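You operate a simulated robot arm through the tools that you are given. There is no shell and no other tool. Be economical: measure what you need, move in short steps, check, and stop when the job is done.

Carry out the task below with a simulated robot arm. There is one attempt and no reset: what you move stays moved.

TASK
Blow the wet end cap dry in the booth at 1.5 bar, then vent the air and take it out.
Fine: shut the cover to blow; dial back to 0; cap on the table's middle; leave the cover open. Set down upright: steel end cap.
Where things are to end (x, y in the base frame): steel end cap within 60 mm of [380, 330].

Only the result counts: the job must be done as asked and must still hold three seconds after the hand-in. Knocking over, shifting, dropping, spilling or breaking anything else fails it. A push-on lid holds only when it is set on centred and level and pressed home; a screw cap is set on level and turned clockwise until tight.

THE ROBOT
A 6-joint arm with a two-finger parallel gripper, fixed in place. Base frame: the origin is at the foot of the arm, x ahead of it, y to its left, z up; the work surface is at about z = 910. Lengths are in mm, angles in rad, forces in N, time in s.
With the tool pointing down near the work surface it reaches from about 240 to 660 mm from the base axis. Its first joint turns from -1.152 to 1.152 rad. Payload 2.9 kg.
The TCP is the grasp point between the finger pads, 30 mm short of the fingertips. In the tool frame z runs along the fingers and y along their closing line. Largest opening 110 mm; finger width 20, thickness 10; the body of the gripper, 48 by 112 mm, starts 55 mm behind the TCP.
Orientation is that of the tool frame in the base frame, as a unit quaternion [w, x, y, z]. With the fingers straight down and closing along the base's y, the tool's x points along the base's -x, its y along +y and its z along -z.

THE INTERFACE
- The arm moves only by the tool move_arm. Its argument "series" is a list of rows, each a list of 7 numbers: the turn, a rotation vector about the tool's x, y, z in rad, then the shift along the tool's x, y, z in m, then the closure in counts, from 0 (fully open) to 255 (shut). In form: [[rx, ry, rz, tx, ty, tz, fingers], ...]. A call has 1 to 8 rows; each row is the pose to reach, as a shift and turn from the pose commanded when the call began, along the tool's axes at that moment. Each row takes 0.2 s and may step no farther than 50 mm and 0.15 rad from the row before; otherwise, or with a gripper value out of range, the whole call is refused. A pose out of reach is approached as far as the arm can. The call stops where the force on the tool passes 90 N (or 10 N more than at its start, if that is more) or the arm is blocked; 0.2 s more then pass. The fingers move at their own pace (about 108 mm/s each) and stop on an object; they squeeze with about 36 N. The grip force told is the motor's: it shows also when the fingers shut on nothing. Time passes only in rows, and 0.2 s behind the last, so rows that repeat a pose let the fingers close. The reply holds the time, the measured pose of the TCP, the force on the tool along the base axes, the opening and the grip force, in the units named above and with some noise, with the torque about the TCP (base axes, N m) and any sound that the robot's microphone picked up, and new pictures: "views" is both (left out), scene, wrist or none.
- Cameras (640 x 400 px; columns grow to the right, rows downward): "scene" is fixed at [104.2, 473.5, 1382.9]; the picture's right is [-0.31, -0.95, 0.00], its down [-0.56, 0.18, -0.81] and it looks along [0.77, -0.25, -0.59] (base axes); focal length 214 px, centre (320, 200). "wrist" rides on the gripper at [72, 17, -103] in the tool frame; the picture's right is [-0.23, 0.97, 0.00], its down [-0.76, -0.18, -0.62] and it looks along [-0.61, -0.14, 0.78] (tool axes); focal length 222 px, centre (320, 200). There is no depth. A picture from a camera that has moved, and an enlarged one, comes with that camera's place and axes in the base frame and with its lens.
- enlarge(camera, box): a new picture of the part [left, top, right, bottom] of that camera's present view, enlarged. The clock stands still meanwhile.
- job_done(): hands the job in; it is judged then, once.

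Go step by step. Nothing tells you positions but the pictures and the camera data: compare them with the known pose of the tool, close in by small moves and look again before you grip or let go. The budget is 120 turns and 200 pictures, counting those below and the enlarged ones. Unless the task says otherwise, let go and move clear before handing in, and close with one line.

The tools are called after "Request:" as a command line: name --pt "numbers of a row" for each row, then --argument value for the rest, lists and objects as JSON in quotes. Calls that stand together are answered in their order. move_arm: Moves the arm, as the interface text tells. Its arguments: {"type":"object","properties":{"series":{"type":"array","items":{"type":"array","items":{"type":"number"}}},"views":{"type":"string","enum":["both","scene","wrist","none"]}},"required":["series"]} The other tools are called the same way: enlarge (camera, box) takes an enlarged picture of a part of a camera's view; job_done () hands the job in.

At the start:

```text
t: 0.0
tool_pos: [386.8, 17.7, 1276.7]
ee_rot: [0.0, 0.0, 1.0, 0.0]
force: [-0.8, 0.0, -1.2]
wrist_torque: [-0.01, 0.03, -0.01]
grip_width: 110.0
grip_force: 0.1
```

scene: 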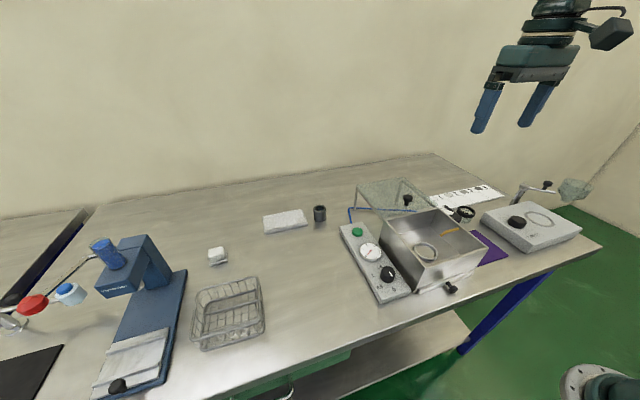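
wrist: 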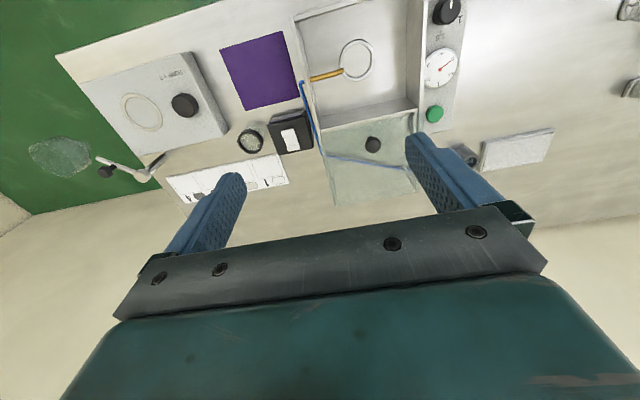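

I see a booth (open box with glass cover laid back), with a control panel having dial, gauge and green button. I'll look closer at it and at the likely end cap.

Request:
enlarge --camera "scene" --box '[320, 160, 520, 310]'

Request:
enlarge --camera "wrist" --box '[220, 0, 480, 200]'

Request:
enlarge --camera "scene" --box '[180, 180, 350, 360]'

```text
2.67 times, centred on (420, 235) of scene
camera zoom: at [104.2, 473.5, 1382.9], right [-0.31, -0.95, 0.0], down [-0.56, 0.18, -0.81], along [0.77, -0.25, -0.59], focal length 572 px, centre (53, 107)
```

zoom: 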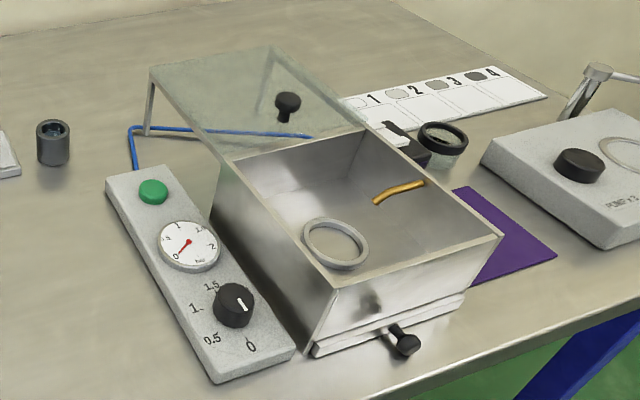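

```text
2.00 times, centred on (350, 100) of wrist
camera zoom: at [314.8, 34.5, 1379.7], right [0.23, 0.97, 0.0], down [0.76, -0.18, 0.62], along [0.61, -0.14, -0.78], focal length 444 px, centre (260, 400)
```

zoom: 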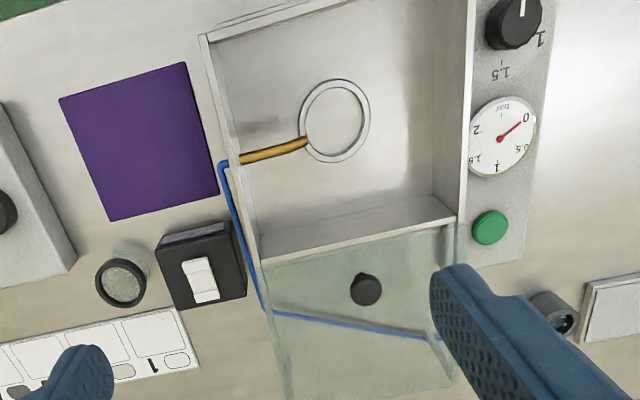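

```text
2.22 times, centred on (265, 270) of scene
camera zoom: at [104.2, 473.5, 1382.9], right [-0.31, -0.95, 0.0], down [-0.56, 0.18, -0.81], along [0.77, -0.25, -0.59], focal length 477 px, centre (442, 44)
```

zoom: 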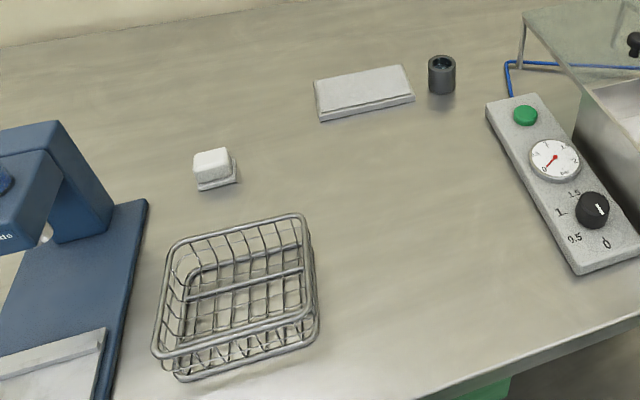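

I'll take finer looks at the grey cylinder, the ring in the booth, the dial and the front knob.

Request:
enlarge --camera "scene" --box '[300, 195, 350, 230]'

Request:
enlarge --camera "scene" --box '[400, 200, 500, 300]'

Request:
enlarge --camera "scene" --box '[330, 215, 420, 310]'

Request:
enlarge --camera "wrist" --box '[220, 90, 320, 170]'

```text
11.43 times, centred on (325, 212) of scene
camera zoom: at [104.2, 473.5, 1382.9], right [-0.31, -0.95, 0.0], down [-0.56, 0.18, -0.81], along [0.77, -0.25, -0.59], focal length 2451 px, centre (263, 57)
```

zoom: 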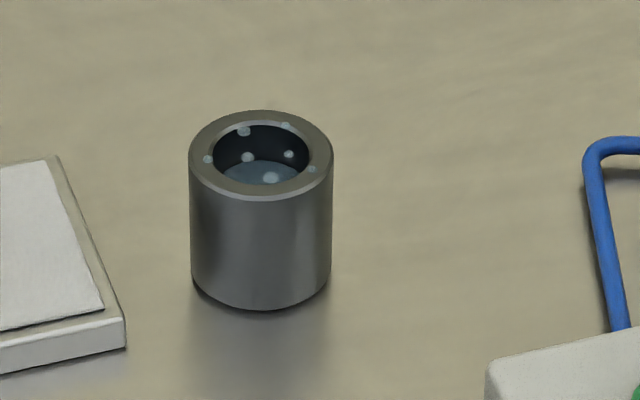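

```text
4.00 times, centred on (450, 250) of scene
camera zoom: at [104.2, 473.5, 1382.9], right [-0.31, -0.95, 0.0], down [-0.56, 0.18, -0.81], along [0.77, -0.25, -0.59], focal length 858 px, centre (-200, 0)
```

zoom: 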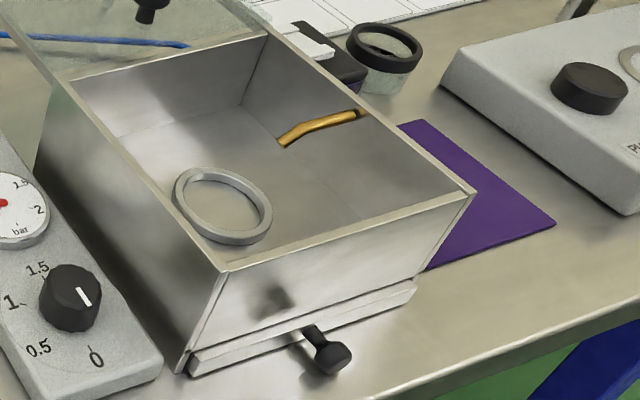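

```text
4.21 times, centred on (375, 262) of scene
camera zoom: at [104.2, 473.5, 1382.9], right [-0.31, -0.95, 0.0], down [-0.56, 0.18, -0.81], along [0.77, -0.25, -0.59], focal length 903 px, centre (88, -63)
```

zoom: 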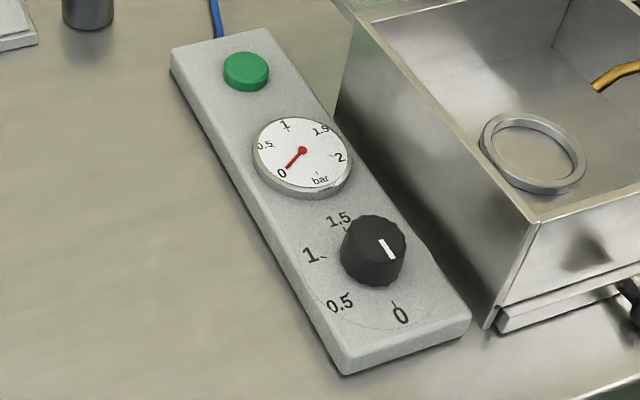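

```text
5.00 times, centred on (270, 130) of wrist
camera zoom: at [314.8, 34.5, 1379.7], right [0.23, 0.97, 0.0], down [0.76, -0.18, 0.62], along [0.61, -0.14, -0.78], focal length 1111 px, centre (570, 550)
```

zoom: 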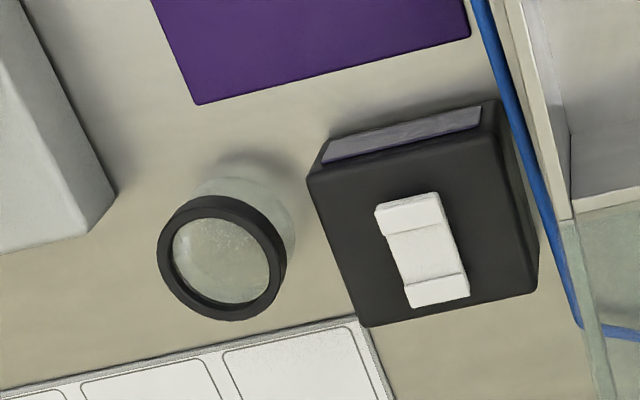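

The wet cap is the small steel cup at about (620, 300), beyond the panel. The booth has a sliding glass cover with a knob on top, and a brass nozzle pointing at a seat ring. I'll move left and down for a closer look.

Request:
move_arm --pt "0 0 0 -0.002 0.042 0.0245 0" --pt "0 0 0 -0.004 0.084 0.049 0" --pt "0 0 0 -0.006 0.126 0.0735 0" --pt "0 0 0 -0.009 0.168 0.098 0" --pt "0 0 0 -0.011 0.21 0.1225 0" --pt "0 0 0 -0.013 0.252 0.147 0" --views "both"

```text
t: 1.4
tool_pos: [399.9, 267.7, 1129.0]
ee_rot: [0.0, 0.0, 1.0, 0.0]
force: [-0.2, 0.6, 0.3]
wrist_torque: [-0.01, -0.02, -0.03]
grip_width: 110.2
grip_force: 0.0
camera wrist: at [327.7, 285.9, 1233.3], right [0.23, 0.97, 0.0], down [0.76, -0.18, 0.62], along [0.61, -0.14, -0.78], focal length 222 px, centre (320, 200)
```

scene: 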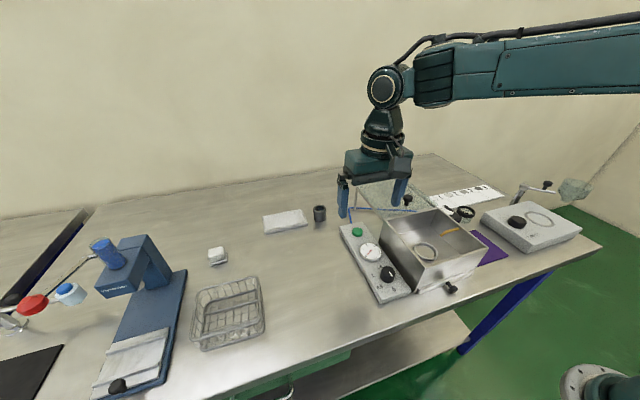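
wrist: 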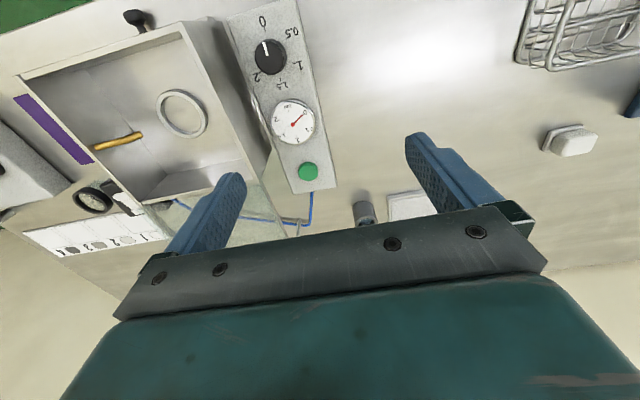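

I'll read the dial's scale and re-measure the cap.

Request:
enlarge --camera "wrist" --box '[220, 0, 340, 120]'

Request:
enlarge --camera "wrist" --box '[280, 140, 440, 240]'

Request:
enlarge --camera "wrist" --box '[20, 0, 260, 220]'

```text
3.33 times, centred on (280, 60) of wrist
camera zoom: at [327.7, 285.9, 1233.3], right [0.23, 0.97, 0.0], down [0.76, -0.18, 0.62], along [0.61, -0.14, -0.78], focal length 740 px, centre (453, 667)
```

zoom: 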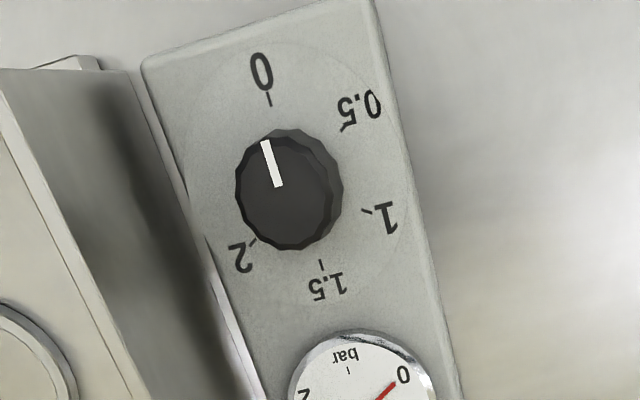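

```text
4.00 times, centred on (360, 190) of wrist
camera zoom: at [327.7, 285.9, 1233.3], right [0.23, 0.97, 0.0], down [0.76, -0.18, 0.62], along [0.61, -0.14, -0.78], focal length 888 px, centre (160, 240)
```

zoom: 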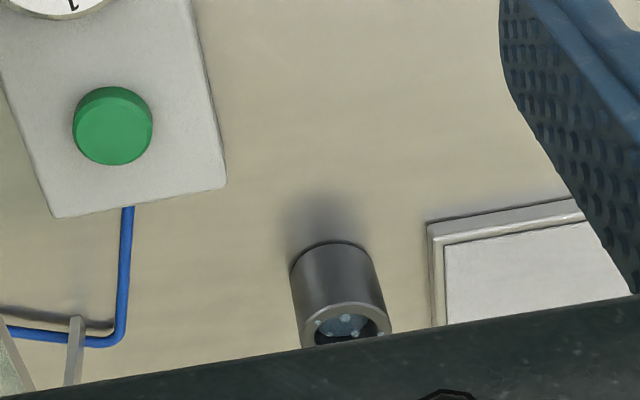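

```text
1.82 times, centred on (140, 110) of wrist
camera zoom: at [327.7, 285.9, 1233.3], right [0.23, 0.97, 0.0], down [0.76, -0.18, 0.62], along [0.61, -0.14, -0.78], focal length 404 px, centre (647, 364)
```

zoom: 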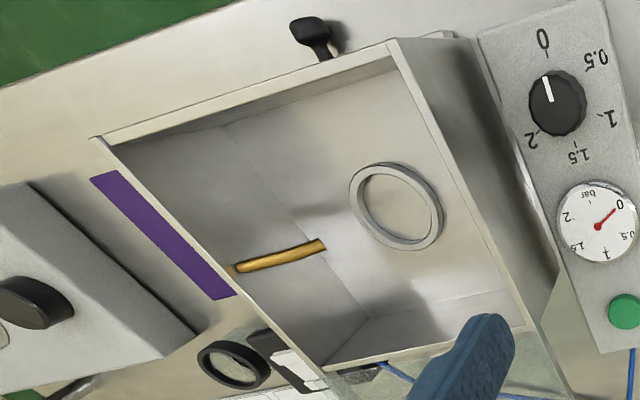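

Dial: 0 points at −x, 1.5 is a 180° clockwise turn (60° per 0.5 bar), centre ≈ (345, 228). Seat ring ≈ (381, 85); cap ≈ (620, 304), Ø40, just outside vertical reach, so I tilt the tool 0.4 rad and approach.

Request:
move_arm --pt "0 -0.08 0 -0.032 0.0074 0.022 125" --pt "0 -0.16 0 -0.064 0.0147 0.044 125" --pt "0 -0.24 0 -0.096 0.022 0.065 125" --pt "0 -0.32 0 -0.128 0.0294 0.087 125" --pt "0 -0.4 0 -0.16 0.0368 0.109 125" --views "both"

```text
t: 2.6
tool_pos: [562.3, 307.6, 1022.2]
ee_rot: [0.2, 0.0, 0.98, 0.0]
force: [0.5, 0.2, -0.8]
wrist_torque: [-0.01, 0.0, 0.0]
grip_width: 56.1
grip_force: 0.1
camera wrist: at [455.4, 324.4, 1088.6], right [0.21, 0.97, 0.09], down [0.46, -0.18, 0.87], along [0.86, -0.14, -0.48], focal length 222 px, centre (320, 200)
```

scene: 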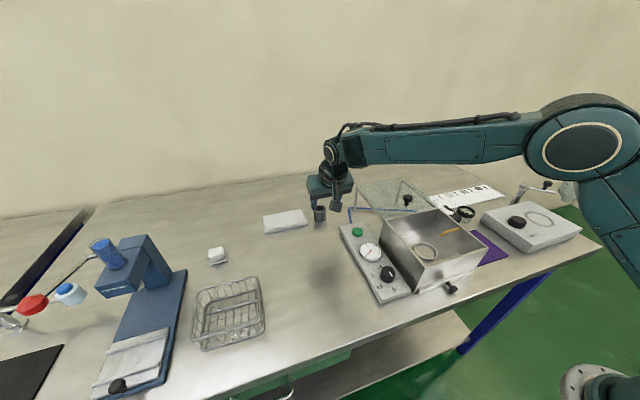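
wrist: 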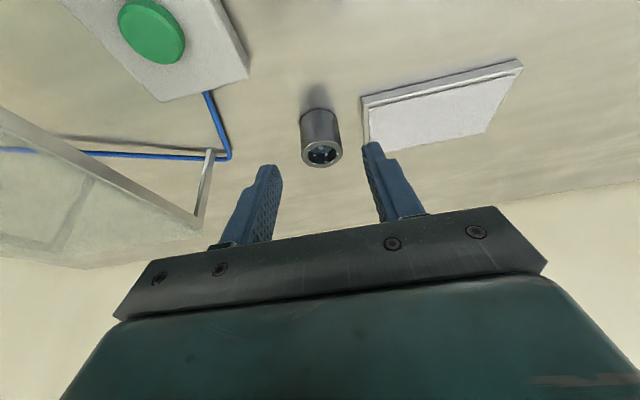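

The cap fits at (619, 305) from this view too. I descend along the tilted fingers to straddle it.

Request:
move_arm --pt "0 0 0 -0.01 -0.001 0.028 139" --pt "0 0 0 -0.0203 -0.002 0.05 139" --pt "0 0 0 -0.0203 -0.002 0.068 139" --pt "0 0 0 -0.0203 -0.002 0.0856 139" --pt "0 0 0 -0.0203 -0.002 0.0856 139" --views "both"

Request:
enlarge --camera "wrist" --box '[220, 80, 440, 220]'

Request:
enlarge --camera "scene" --box '[290, 170, 370, 235]'

```text
t: 3.8
tool_pos: [613.2, 304.3, 949.6]
ee_rot: [0.199, 0.0, 0.98, 0.0]
force: [0.9, 0.8, -0.3]
wrist_torque: [0.0, 0.01, -0.02]
grip_width: 50.3
grip_force: 0.1
camera wrist: at [505.9, 321.2, 1016.7], right [0.21, 0.97, 0.09], down [0.46, -0.18, 0.87], along [0.86, -0.14, -0.48], focal length 222 px, centre (320, 200)
```

scene: 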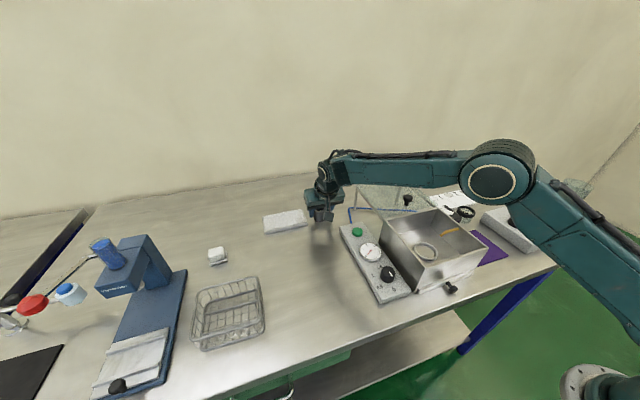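
wrist: 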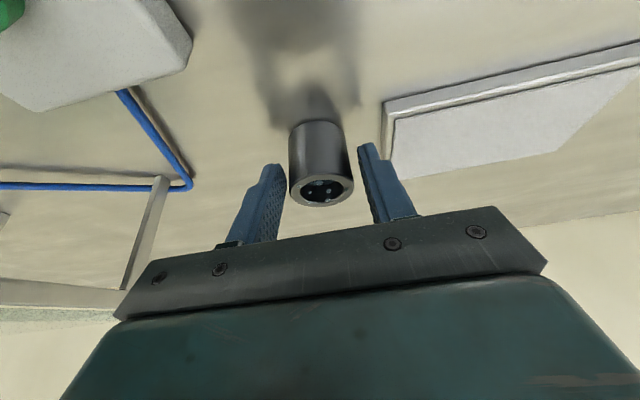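

```text
2.86 times, centred on (330, 150) of wrist
camera zoom: at [505.9, 321.2, 1016.7], right [0.21, 0.97, 0.09], down [0.46, -0.18, 0.87], along [0.86, -0.14, -0.48], focal length 635 px, centre (291, 343)
```

zoom: 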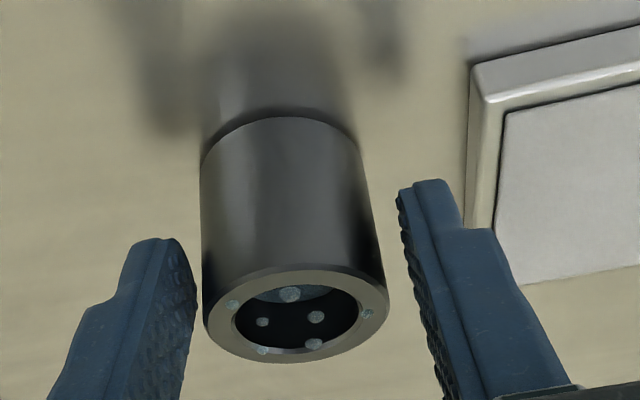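

```text
6.15 times, centred on (330, 202) of scene
camera zoom: at [104.2, 473.5, 1382.9], right [-0.31, -0.95, 0.0], down [-0.56, 0.18, -0.81], along [0.77, -0.25, -0.59], focal length 1320 px, centre (258, 185)
```

zoom: 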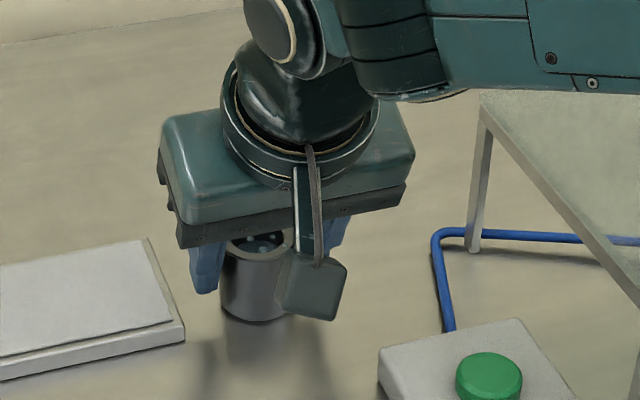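

The fingers straddle the cap evenly, centred within about 3 mm. I close the grip.

Request:
move_arm --pt "0 0 0 -0.0 0 0 170" --pt "0 0 0 0 0 0 255" --pt "0 0 0 0 0 0 255" --pt "0 0 0 0 0 0 255" --views "wrist"

```text
t: 4.8
tool_pos: [612.8, 304.5, 948.8]
ee_rot: [0.198, 0.0, 0.98, 0.0]
force: [0.7, -0.9, -0.1]
wrist_torque: [0.0, -0.03, -0.02]
grip_width: 41.5
grip_force: 36.1
camera wrist: at [505.8, 321.2, 1016.8], right [0.21, 0.97, 0.09], down [0.46, -0.18, 0.87], along [0.86, -0.14, -0.48], focal length 222 px, centre (320, 200)
```

wrist: 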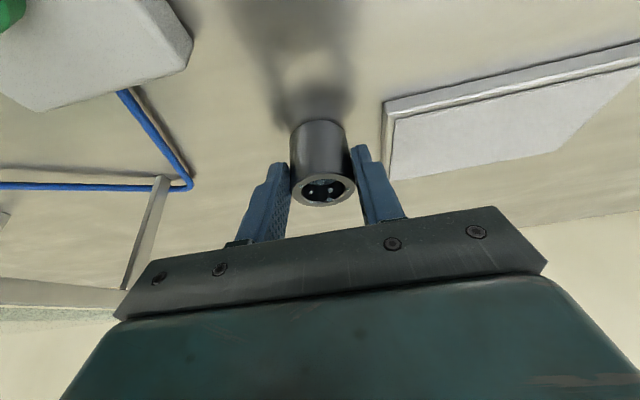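

Held at 41.5 mm width. I lift it and carry it to open table at about x = 448, to regrip with the tool vertical.

Request:
move_arm --pt "0 0 0 -0.0117 0 -0.0276 255" --pt "0 0 0 -0.0195 0 -0.046 255" --pt "0 0 0 0.0185 0 -0.062 255" --pt "0 0 0 0.0565 0 -0.0781 255" --pt "0 0 0 0.0945 0 -0.0942 255" --pt "0 0 0 0.1325 0 -0.1102 255" --pt "0 0 0 0.1325 0 -0.1102 255" --views "both"

```text
t: 6.4
tool_pos: [447.2, 303.8, 998.0]
ee_rot: [0.199, 0.0, 0.98, 0.001]
force: [-0.8, -0.7, -2.1]
wrist_torque: [0.0, 0.01, -0.01]
grip_width: 41.5
grip_force: 36.0
camera wrist: at [340.3, 320.8, 1065.8], right [0.21, 0.97, 0.09], down [0.46, -0.18, 0.87], along [0.86, -0.14, -0.48], focal length 222 px, centre (320, 200)
```

scene: 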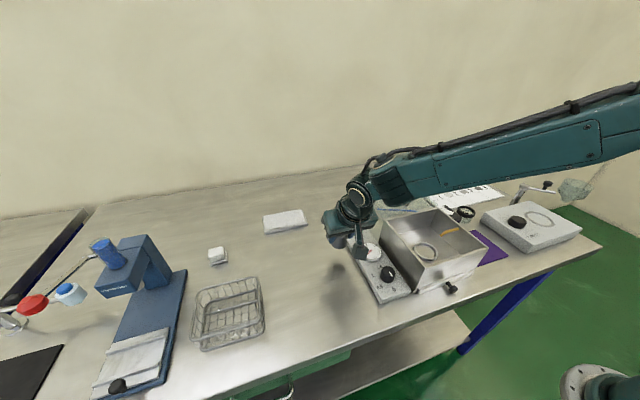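
wrist: 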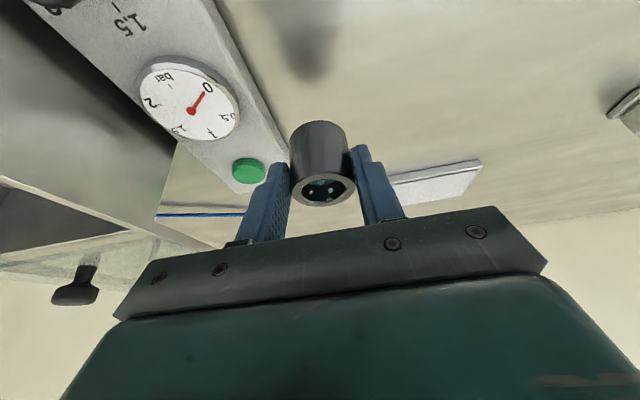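

I lower it the same height I raised it and check for contact before releasing.

Request:
move_arm --pt "0 0 0 0.0097 0 0.023 255" --pt "0 0 0 0.0155 0 0.0368 255" --pt "0 0 0 0.0183 0 0.0433 255" --pt "0 0 0 0.0193 0 0.0457 255" --pt "0 0 0 0.0193 0 0.0457 255" --views "none"

Request:
enlarge --camera "scene" --box '[300, 200, 400, 300]'

```text
t: 7.6
tool_pos: [448.2, 303.5, 948.9]
ee_rot: [0.198, 0.0, 0.98, 0.0]
force: [1.2, 0.2, -3.4]
wrist_torque: [0.02, 0.03, 0.01]
grip_width: 41.5
grip_force: 36.3
```

```text
4.00 times, centred on (350, 250) of scene
camera zoom: at [104.2, 473.5, 1382.9], right [-0.31, -0.95, 0.0], down [-0.56, 0.18, -0.81], along [0.77, -0.25, -0.59], focal length 858 px, centre (200, 0)
```

zoom: 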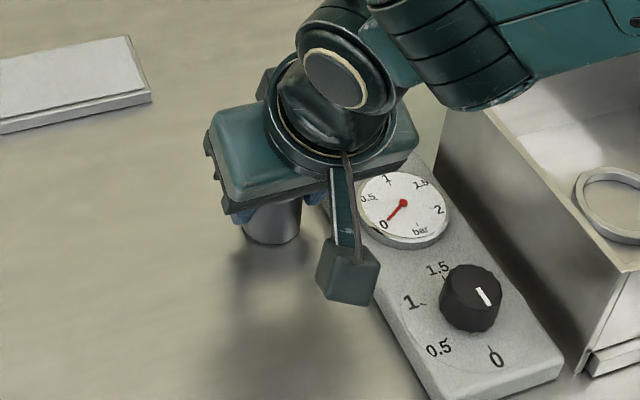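

Nearly touching; I'll nudge down 1.5 mm more to feel the table.

Request:
move_arm --pt "0 0 0 0.0003 0 0.0007 255" --pt "0 0 0 0.0006 0 0.0014 255" --pt "0 0 0 0.0006 0 0.0014 255" --views "none"

```text
t: 8.4
tool_pos: [447.6, 304.0, 949.7]
ee_rot: [0.201, 0.0, 0.98, 0.001]
force: [-5.3, -0.9, 11.1]
wrist_torque: [-0.2, 0.3, -0.08]
grip_width: 41.3
grip_force: 35.9
```

Contact felt (11 N). I release and back off along the fingers, then bring the tool upright.

Request:
move_arm --pt "0 0 0 0 0 0 135" --pt "0 0 0 0 0 0 125" --pt "0 0 0 0 0 -0.03 125" --pt "0 0 0 0 0 -0.06 125" --pt "0 0 0 0 0 -0.09 125" --views "none"

Request:
move_arm --pt "0 0.08 0 0 0 0 125" --pt "0 0.16 0 0 0 0 125" --pt "0 0.24 0 0 0 0 125" --pt "0 0.32 0 0 0 0 125" --pt "0 0.4 0 0 0 0 125" --pt "0 0.4 0 0 0 0 125" --views "both"

```text
t: 9.6
tool_pos: [413.7, 302.9, 1033.6]
ee_rot: [0.199, 0.0, 0.98, 0.001]
force: [-0.4, 0.2, 0.5]
wrist_torque: [0.01, 0.0, -0.01]
grip_width: 56.1
grip_force: 0.0
```

```text
t: 11.0
tool_pos: [413.5, 304.5, 1031.4]
ee_rot: [0.0, 0.0, 1.0, 0.0]
force: [0.1, 0.4, -0.2]
wrist_torque: [0.03, -0.02, -0.01]
grip_width: 55.9
grip_force: 0.1
camera wrist: at [340.1, 321.3, 1135.0], right [0.23, 0.97, 0.0], down [0.76, -0.18, 0.62], along [0.61, -0.14, -0.78], focal length 222 px, centre (320, 200)
```

scene: 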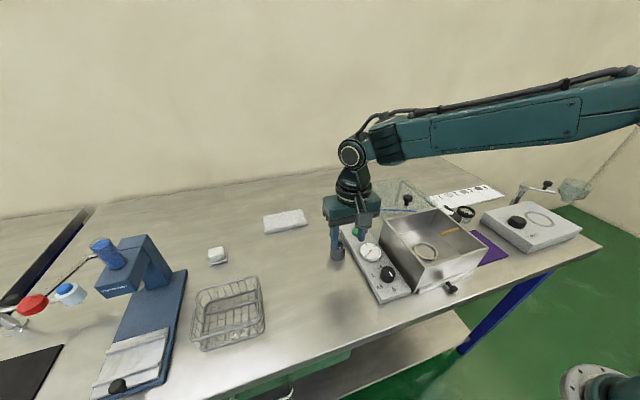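
wrist: 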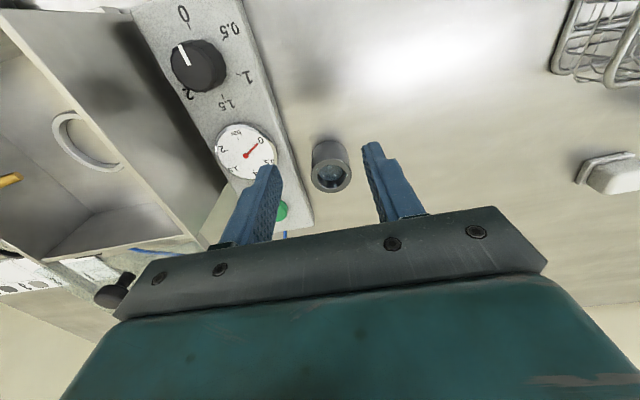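

Request:
enlarge --camera "wrist" --box '[290, 120, 380, 210]'

Request:
enlarge --camera "scene" --box '[310, 220, 370, 270]'

```text
4.44 times, centred on (335, 165) of wrist
camera zoom: at [340.1, 321.3, 1135.0], right [0.23, 0.97, 0.0], down [0.76, -0.18, 0.62], along [0.61, -0.14, -0.78], focal length 987 px, centre (253, 356)
```

zoom: 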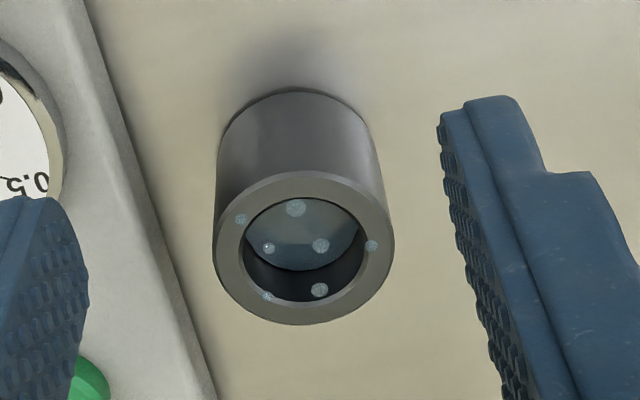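

```text
8.00 times, centred on (340, 245) of scene
camera zoom: at [104.2, 473.5, 1382.9], right [-0.31, -0.95, 0.0], down [-0.56, 0.18, -0.81], along [0.77, -0.25, -0.59], focal length 1716 px, centre (160, -160)
```

zoom: 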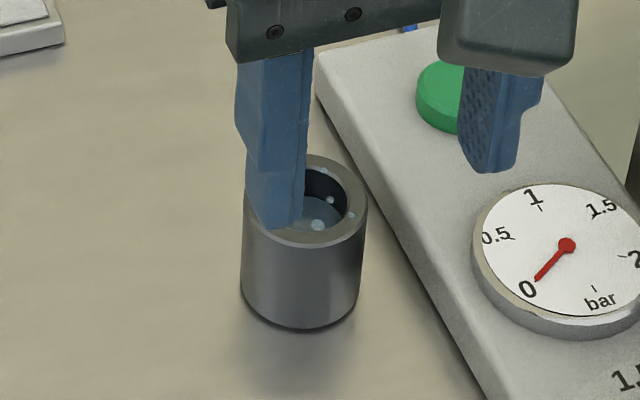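

Cap is now at ≈ (459, 306). I straddle it with the vertical tool, with fingertips about 13 mm above the table, and grip.

Request:
move_arm --pt "0 0 0 -0.0225 0.001 0.01 125" --pt "0 0 0 -0.0455 0.0015 0.02 125" --pt "0 0 0 -0.0455 0.0015 0.05 125" --pt "0 0 0 -0.0455 0.0015 0.079 125" --pt "0 0 0 -0.0455 0.0015 0.079 125" --views "wrist"

Request:
enlarge --camera "wrist" --box '[240, 120, 420, 240]'

```text
t: 12.2
tool_pos: [457.5, 306.1, 951.5]
ee_rot: [0.0, -0.001, 1.0, 0.0]
force: [0.4, 0.5, 0.4]
wrist_torque: [0.0, 0.0, 0.0]
grip_width: 56.1
grip_force: 0.1
camera wrist: at [384.9, 323.1, 1054.9], right [0.23, 0.97, 0.0], down [0.76, -0.18, 0.62], along [0.61, -0.14, -0.78], focal length 222 px, centre (320, 200)
```

wrist: 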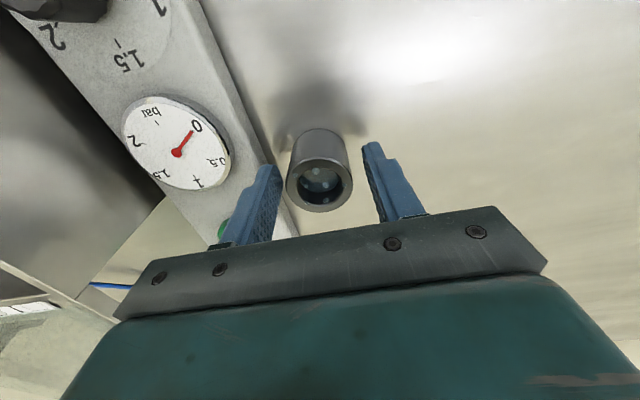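

```text
3.33 times, centred on (330, 180) of wrist
camera zoom: at [384.9, 323.1, 1054.9], right [0.23, 0.97, 0.0], down [0.76, -0.18, 0.62], along [0.61, -0.14, -0.78], focal length 740 px, centre (287, 267)
```

zoom: 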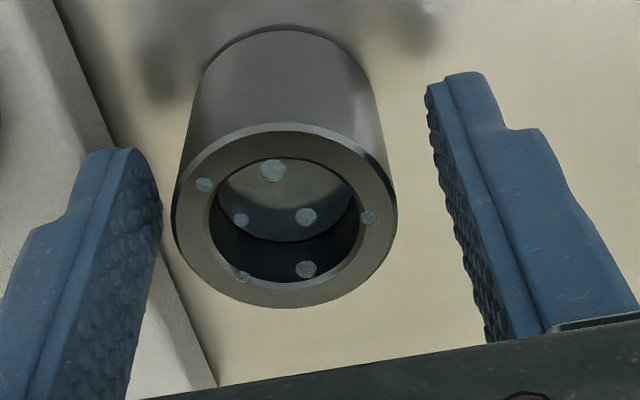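

Well aligned; closing.

Request:
move_arm --pt "0 0 0 0 0 0 200" --pt "0 0 0 0 0 0 255" --pt "0 0 0 0 0 0 255" --pt "0 0 0 0 0 -0.04 255" --pt "0 0 0 0 0 -0.085 255" --pt "0 0 0 0 0 -0.13 255" --pt "0 0 0 0 0 -0.13 255" --views "both"

```text
t: 13.8
tool_pos: [457.9, 305.6, 1083.5]
ee_rot: [0.0, -0.001, 1.0, 0.001]
force: [-0.2, 0.0, -3.8]
wrist_torque: [0.02, 0.01, -0.01]
grip_width: 41.0
grip_force: 35.9
camera wrist: at [385.0, 321.6, 1186.7], right [0.23, 0.97, 0.0], down [0.76, -0.18, 0.62], along [0.61, -0.14, -0.78], focal length 222 px, centre (320, 200)
```

scene: 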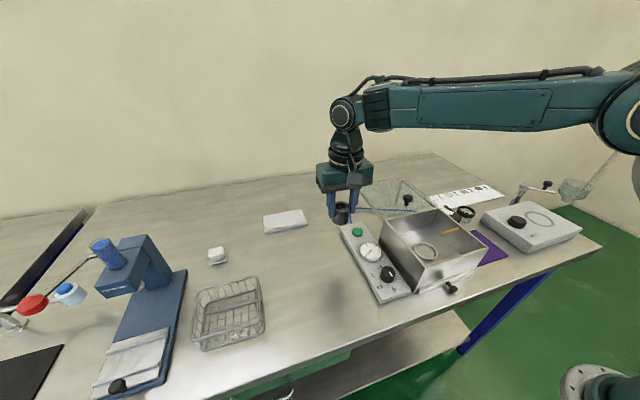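
wrist: 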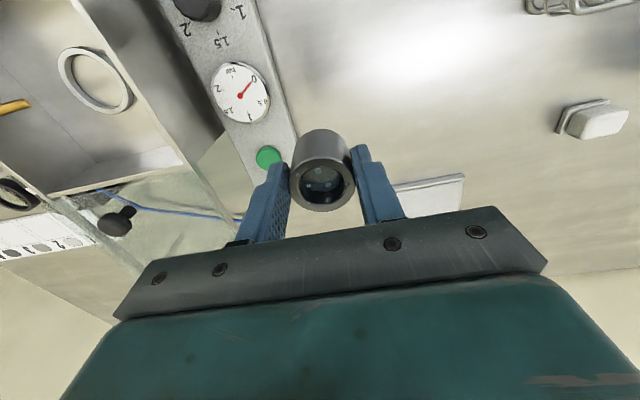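

Holding. Next I carry it over the booth, high above the walls, to over the seat ring.

Request:
move_arm --pt "0 0 0 0.0157 -0.044 0 255" --pt "0 0 0 0.0314 -0.088 0 255" --pt "0 0 0 0.0471 -0.132 0 255" --pt "0 0 0 0.0628 -0.176 0 255" --pt "0 0 0 0.0785 -0.22 0 255" --pt "0 0 0 0.0785 -0.22 0 255" --views "both"

Request:
enlarge --camera "wrist" --box '[200, 60, 460, 240]'

Request:
enlarge --camera "scene" --box '[370, 180, 500, 300]'

```text
t: 15.2
tool_pos: [379.3, 85.1, 1081.4]
ee_rot: [0.0, -0.001, 1.0, 0.0]
force: [0.1, 0.3, -3.3]
wrist_torque: [0.0, 0.0, 0.01]
grip_width: 41.1
grip_force: 35.9
camera wrist: at [306.2, 102.2, 1185.4], right [0.23, 0.97, 0.0], down [0.76, -0.18, 0.62], along [0.61, -0.14, -0.78], focal length 222 px, centre (320, 200)
```

scene: 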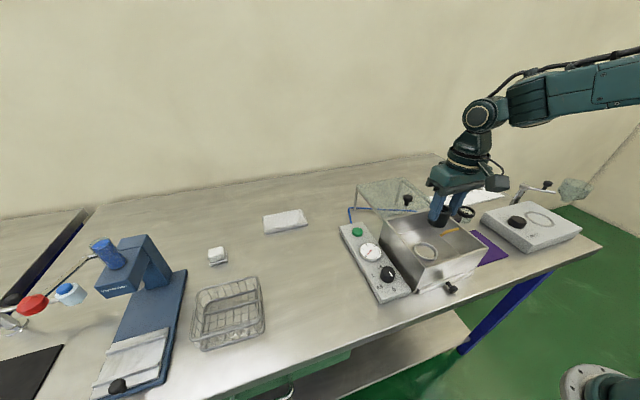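
wrist: 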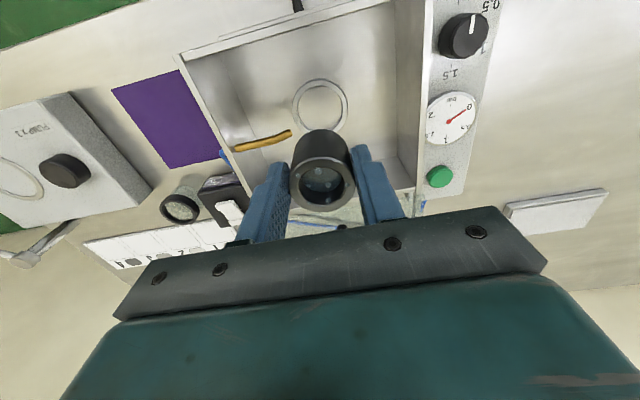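

```text
2.22 times, centred on (330, 150) of wrist
camera zoom: at [306.2, 102.2, 1185.4], right [0.23, 0.97, 0.0], down [0.76, -0.18, 0.62], along [0.61, -0.14, -0.78], focal length 494 px, centre (298, 311)
```

zoom: 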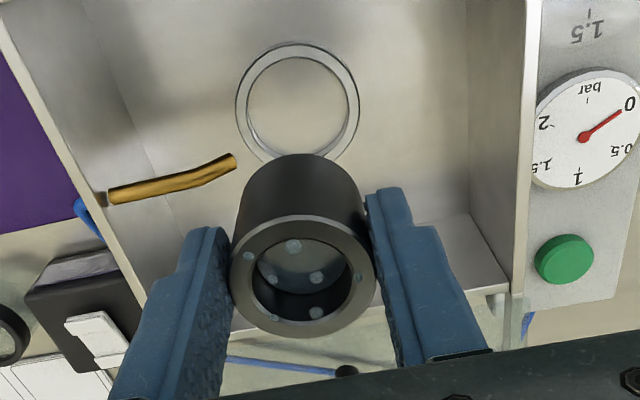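

```text
3.33 times, centred on (435, 240) of scene
camera zoom: at [104.2, 473.5, 1382.9], right [-0.31, -0.95, 0.0], down [-0.56, 0.18, -0.81], along [0.77, -0.25, -0.59], focal length 715 px, centre (-63, 67)
```

zoom: 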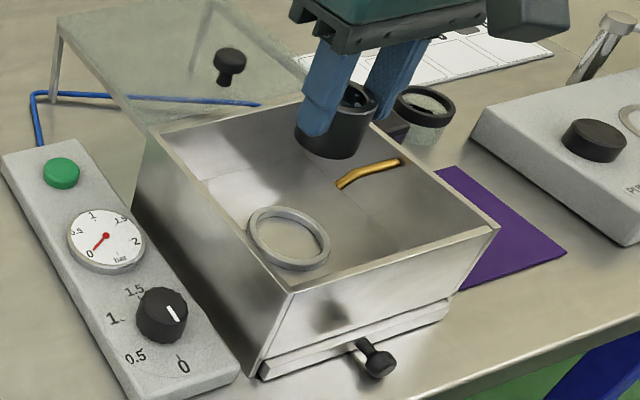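

The nozzle tip sits at about (381, 56, z 979), so a finger on the right of the cap would clash with it. I'll turn the gripper 90° so it closes along x, while still above the booth.

Request:
move_arm --pt "0 0 0.14 0 0 0 255" --pt "0 0 0.28 0 0 0 255" --pt "0 0 0.42 0 0 0 255" --pt "0 0 0.56 0 0 0 255" --pt "0 0 0.7 0 0 0 255" --pt "0 0 0.7854 0 0 0 255" --views "none"

Request:
move_arm --pt "0 0 0.14 0 0 0 255" --pt "0 0 0.28 0 0 0 255" --pt "0 0 0.42 0 0 0 255" --pt "0 0 0.56 0 0 0 255" --pt "0 0 0.7 0 0 0 255" --pt "0 0 0.7854 0 0 0 255" --pt "0 0 0.7854 0 0 0 255" --views "both"

Request:
enlarge --camera "wrist" --box '[200, 60, 460, 240]'

Request:
enlarge --camera "scene" --box '[370, 180, 500, 300]'

```text
t: 16.6
tool_pos: [378.2, 87.2, 1081.6]
ee_rot: [0.0, 0.384, 0.923, 0.0]
force: [0.0, -0.2, -3.7]
wrist_torque: [0.03, 0.04, -0.02]
grip_width: 41.0
grip_force: 35.9
```

```text
t: 18.2
tool_pos: [379.8, 86.2, 1081.6]
ee_rot: [0.0, 0.708, 0.706, 0.0]
force: [0.2, -0.5, -3.5]
wrist_torque: [0.02, 0.02, -0.01]
grip_width: 41.2
grip_force: 36.0
camera wrist: at [396.3, 158.9, 1185.1], right [0.97, -0.23, 0.0], down [-0.18, -0.76, 0.62], along [-0.14, -0.61, -0.78], focal length 222 px, centre (320, 200)
```

scene: 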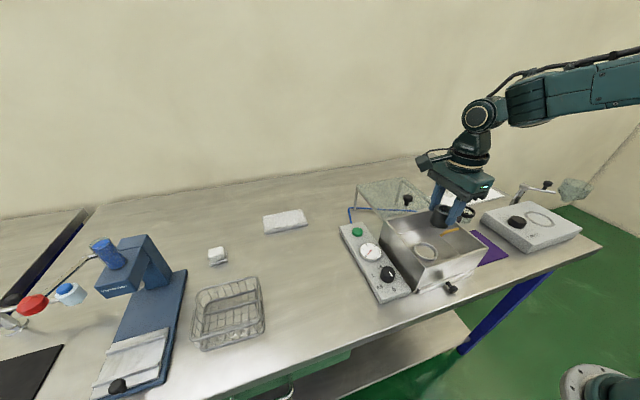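
wrist: 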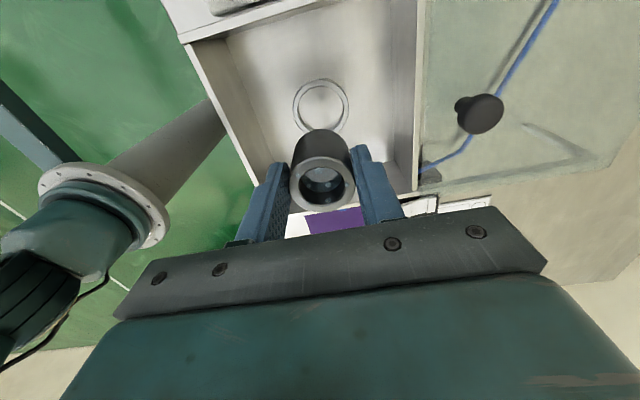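

```text
2.22 times, centred on (330, 150) of wrist
camera zoom: at [396.3, 158.9, 1185.1], right [0.97, -0.23, 0.0], down [-0.18, -0.76, 0.62], along [-0.14, -0.61, -0.78], focal length 494 px, centre (298, 311)
```

zoom: 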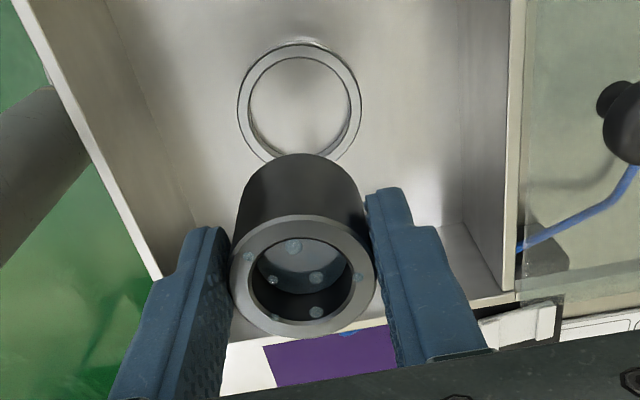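

```text
3.33 times, centred on (435, 240) of scene
camera zoom: at [104.2, 473.5, 1382.9], right [-0.31, -0.95, 0.0], down [-0.56, 0.18, -0.81], along [0.77, -0.25, -0.59], focal length 715 px, centre (-63, 67)
```

zoom: 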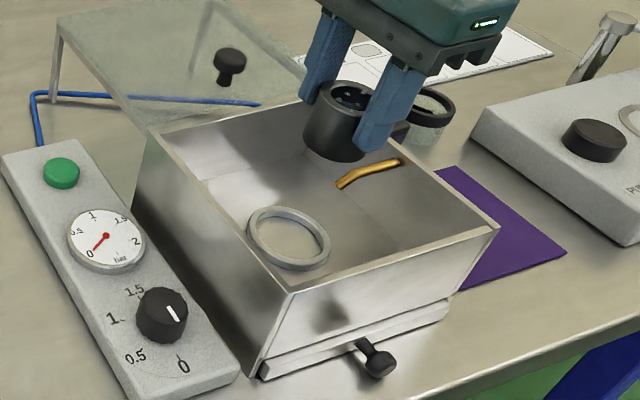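

Combining both views puts the ring at (380, 86), top at about z 922. I lower the cap toward it, stopping just above the seat.

Request:
move_arm --pt "0 0 0 0 0.001 0.03 255" --pt "0 0 0 0 0.001 0.06 255" --pt "0 0 0 0 0.001 0.085 255" --pt "0 0 0 0 0.001 0.105 255" --pt "0 0 0 0 0.001 0.105 255" --views "both"

Request:
enlarge --camera "wrist" --box '[200, 60, 460, 240]'

Request:
enlarge --camera "scene" --box '[370, 180, 500, 300]'

```text
t: 19.4
tool_pos: [381.3, 87.7, 976.7]
ee_rot: [0.001, 0.707, 0.708, 0.001]
force: [-8.2, -2.3, 27.6]
wrist_torque: [-0.26, 0.69, -0.13]
grip_width: 41.4
grip_force: 36.1
camera wrist: at [397.2, 159.0, 1081.0], right [0.97, -0.23, 0.0], down [-0.18, -0.76, 0.62], along [-0.14, -0.61, -0.78], focal length 222 px, centre (320, 200)
```

scene: 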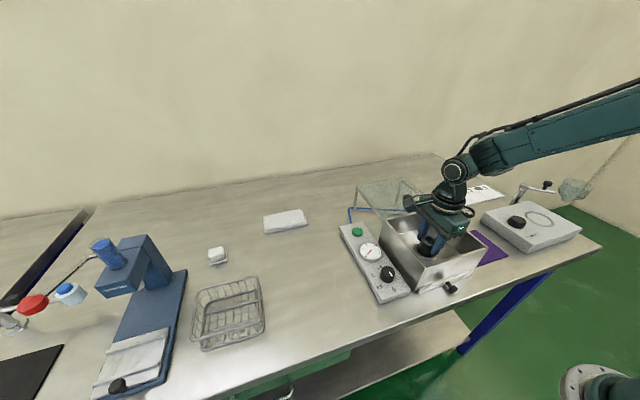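
wrist: 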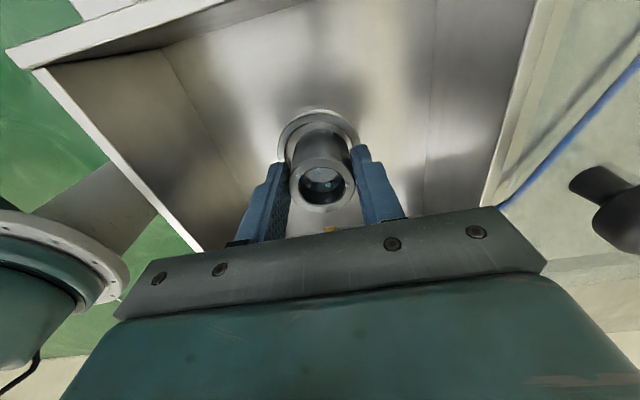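

```text
2.22 times, centred on (330, 150) of wrist
camera zoom: at [397.2, 159.0, 1081.0], right [0.97, -0.23, 0.0], down [-0.18, -0.76, 0.62], along [-0.14, -0.61, -0.78], focal length 494 px, centre (298, 311)
```

zoom: 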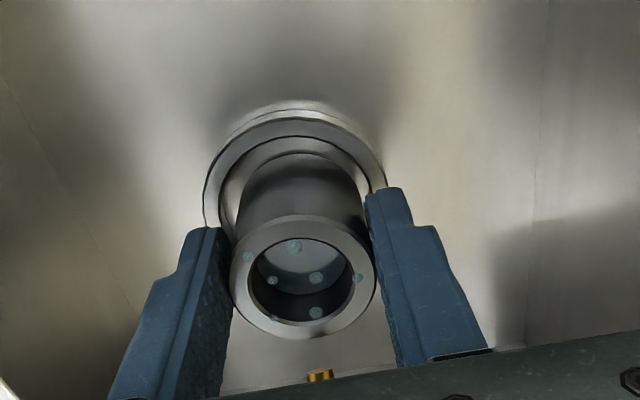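

```text
3.33 times, centred on (435, 240) of scene
camera zoom: at [103.6, 473.4, 1383.0], right [-0.31, -0.95, 0.0], down [-0.56, 0.18, -0.81], along [0.77, -0.25, -0.59], focal length 715 px, centre (-63, 67)
```

zoom: 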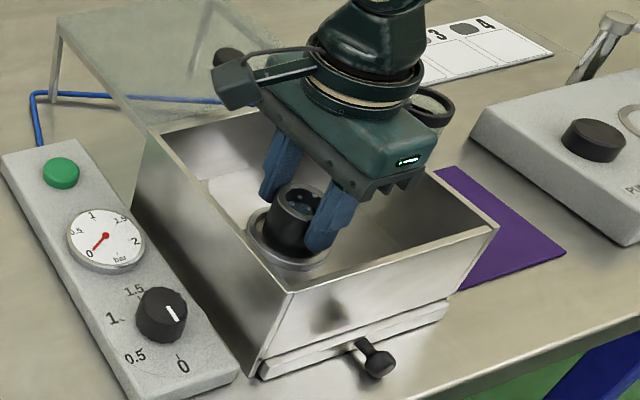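

Contact came earlier than expected (27 N at z 977), so the cap may be on the ring's rim. I'll look closely.

Request:
enlarge --camera "wrist" --box '[275, 100, 375, 170]'

Request:
enlarge --camera "scene" --box '[430, 225, 480, 265]'

```text
5.71 times, centred on (325, 135) of wrist
camera zoom: at [397.2, 159.0, 1081.0], right [0.97, -0.23, 0.0], down [-0.18, -0.76, 0.62], along [-0.14, -0.61, -0.78], focal length 1269 px, centre (291, 571)
```

zoom: 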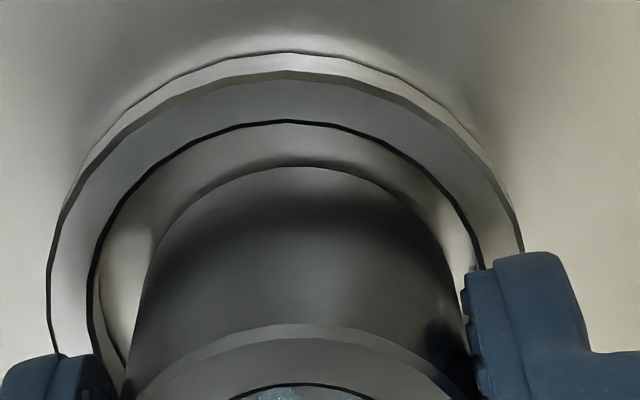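

```text
10.00 times, centred on (455, 245) of scene
camera zoom: at [103.6, 473.4, 1383.0], right [-0.31, -0.95, 0.0], down [-0.56, 0.18, -0.81], along [0.77, -0.25, -0.59], focal length 2145 px, centre (-1030, -250)
```

zoom: 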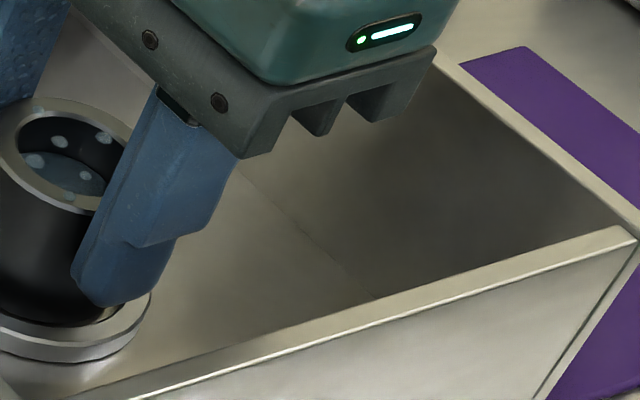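

The cap appears about 3 mm toward −y of the ring's centre. I lift 3 mm, shift +3 mm in y and +1 mm in x, and lower again gently.

Request:
move_arm --pt "0 0 0 0 0 -0.004 255" --pt "0 0 0 0.003 0.001 -0.004 255" --pt "0 0 0 0.003 0.001 -0.004 255" --views "none"

Request:
move_arm --pt "0 0 0 0 0 0.0015 255" --pt "0 0 0 0 0 0.0025 255" --pt "0 0 0 0 0 0.0025 255" --views "none"

Request:
enlarge --camera "wrist" --box '[275, 100, 375, 170]'

```text
t: 20.2
tool_pos: [382.0, 89.4, 980.9]
ee_rot: [-0.001, 0.706, 0.708, 0.0]
force: [1.0, -0.9, -3.2]
wrist_torque: [0.04, -0.01, 0.0]
grip_width: 41.2
grip_force: 35.8
```

```text
t: 21.0
tool_pos: [380.7, 88.3, 977.9]
ee_rot: [0.0, 0.707, 0.707, 0.0]
force: [0.5, -0.7, -3.4]
wrist_torque: [0.02, 0.0, -0.01]
grip_width: 41.0
grip_force: 35.8
```

```text
5.71 times, centred on (325, 135) of wrist
camera zoom: at [398.1, 161.1, 1081.5], right [0.97, -0.23, 0.0], down [-0.18, -0.76, 0.62], along [-0.14, -0.61, -0.78], focal length 1269 px, centre (291, 571)
```

zoom: 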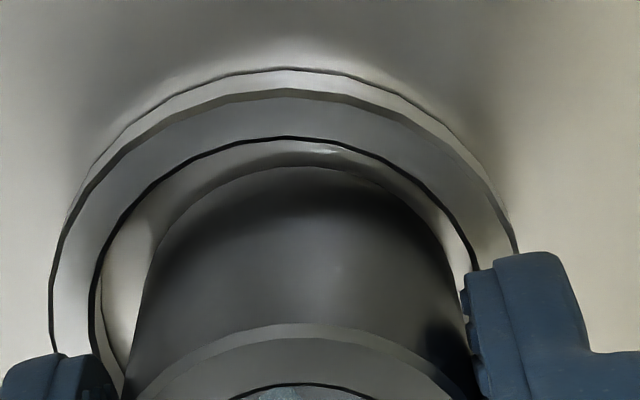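

Request:
move_arm --pt "0 0 0 0 0 0.001 255" --pt "0 0 0 0 0 0.0015 255" --pt "0 0 0 0 0 0.002 255" --pt "0 0 0 0 0 0.002 255" --views "none"

```text
t: 22.0
tool_pos: [381.6, 89.5, 977.3]
ee_rot: [0.0, 0.706, 0.708, 0.001]
force: [-6.1, 0.9, 24.0]
wrist_torque: [-0.15, 0.61, -0.07]
grip_width: 41.4
grip_force: 36.5
```

Same height and same light edge contact after the shift, which suggests the floor rather than the rim. One more look from the scene camera to confirm.

Request:
enlarge --camera "scene" --box '[410, 225, 450, 265]'

Request:
enlarge --camera "wrist" --box '[275, 100, 375, 170]'

```text
10.00 times, centred on (430, 245) of scene
camera zoom: at [103.7, 473.5, 1382.9], right [-0.31, -0.95, 0.0], down [-0.56, 0.18, -0.81], along [0.77, -0.25, -0.59], focal length 2145 px, centre (-780, -250)
```

zoom: 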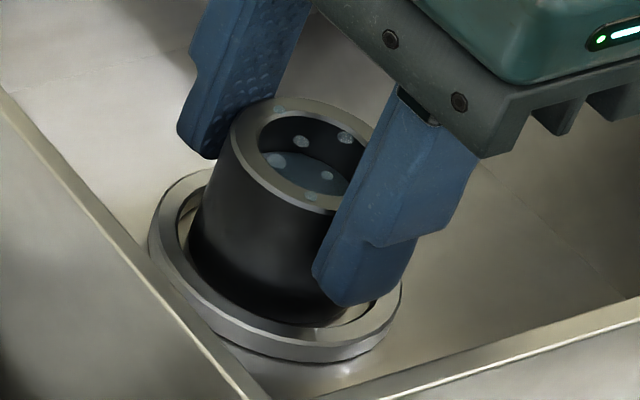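

```text
5.71 times, centred on (325, 135) of wrist
camera zoom: at [398.0, 161.1, 1081.0], right [0.97, -0.23, 0.0], down [-0.18, -0.76, 0.62], along [-0.14, -0.61, -0.78], focal length 1269 px, centre (291, 571)
```

zoom: 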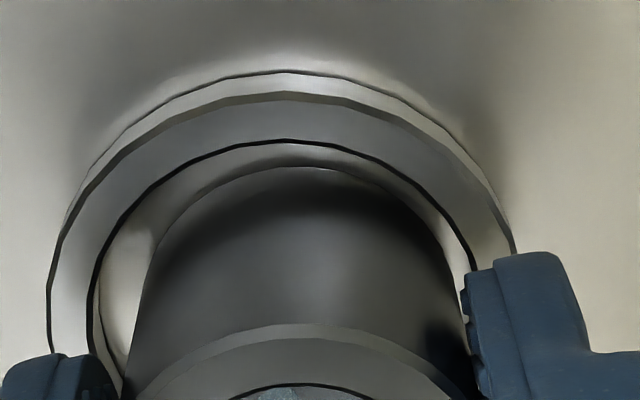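

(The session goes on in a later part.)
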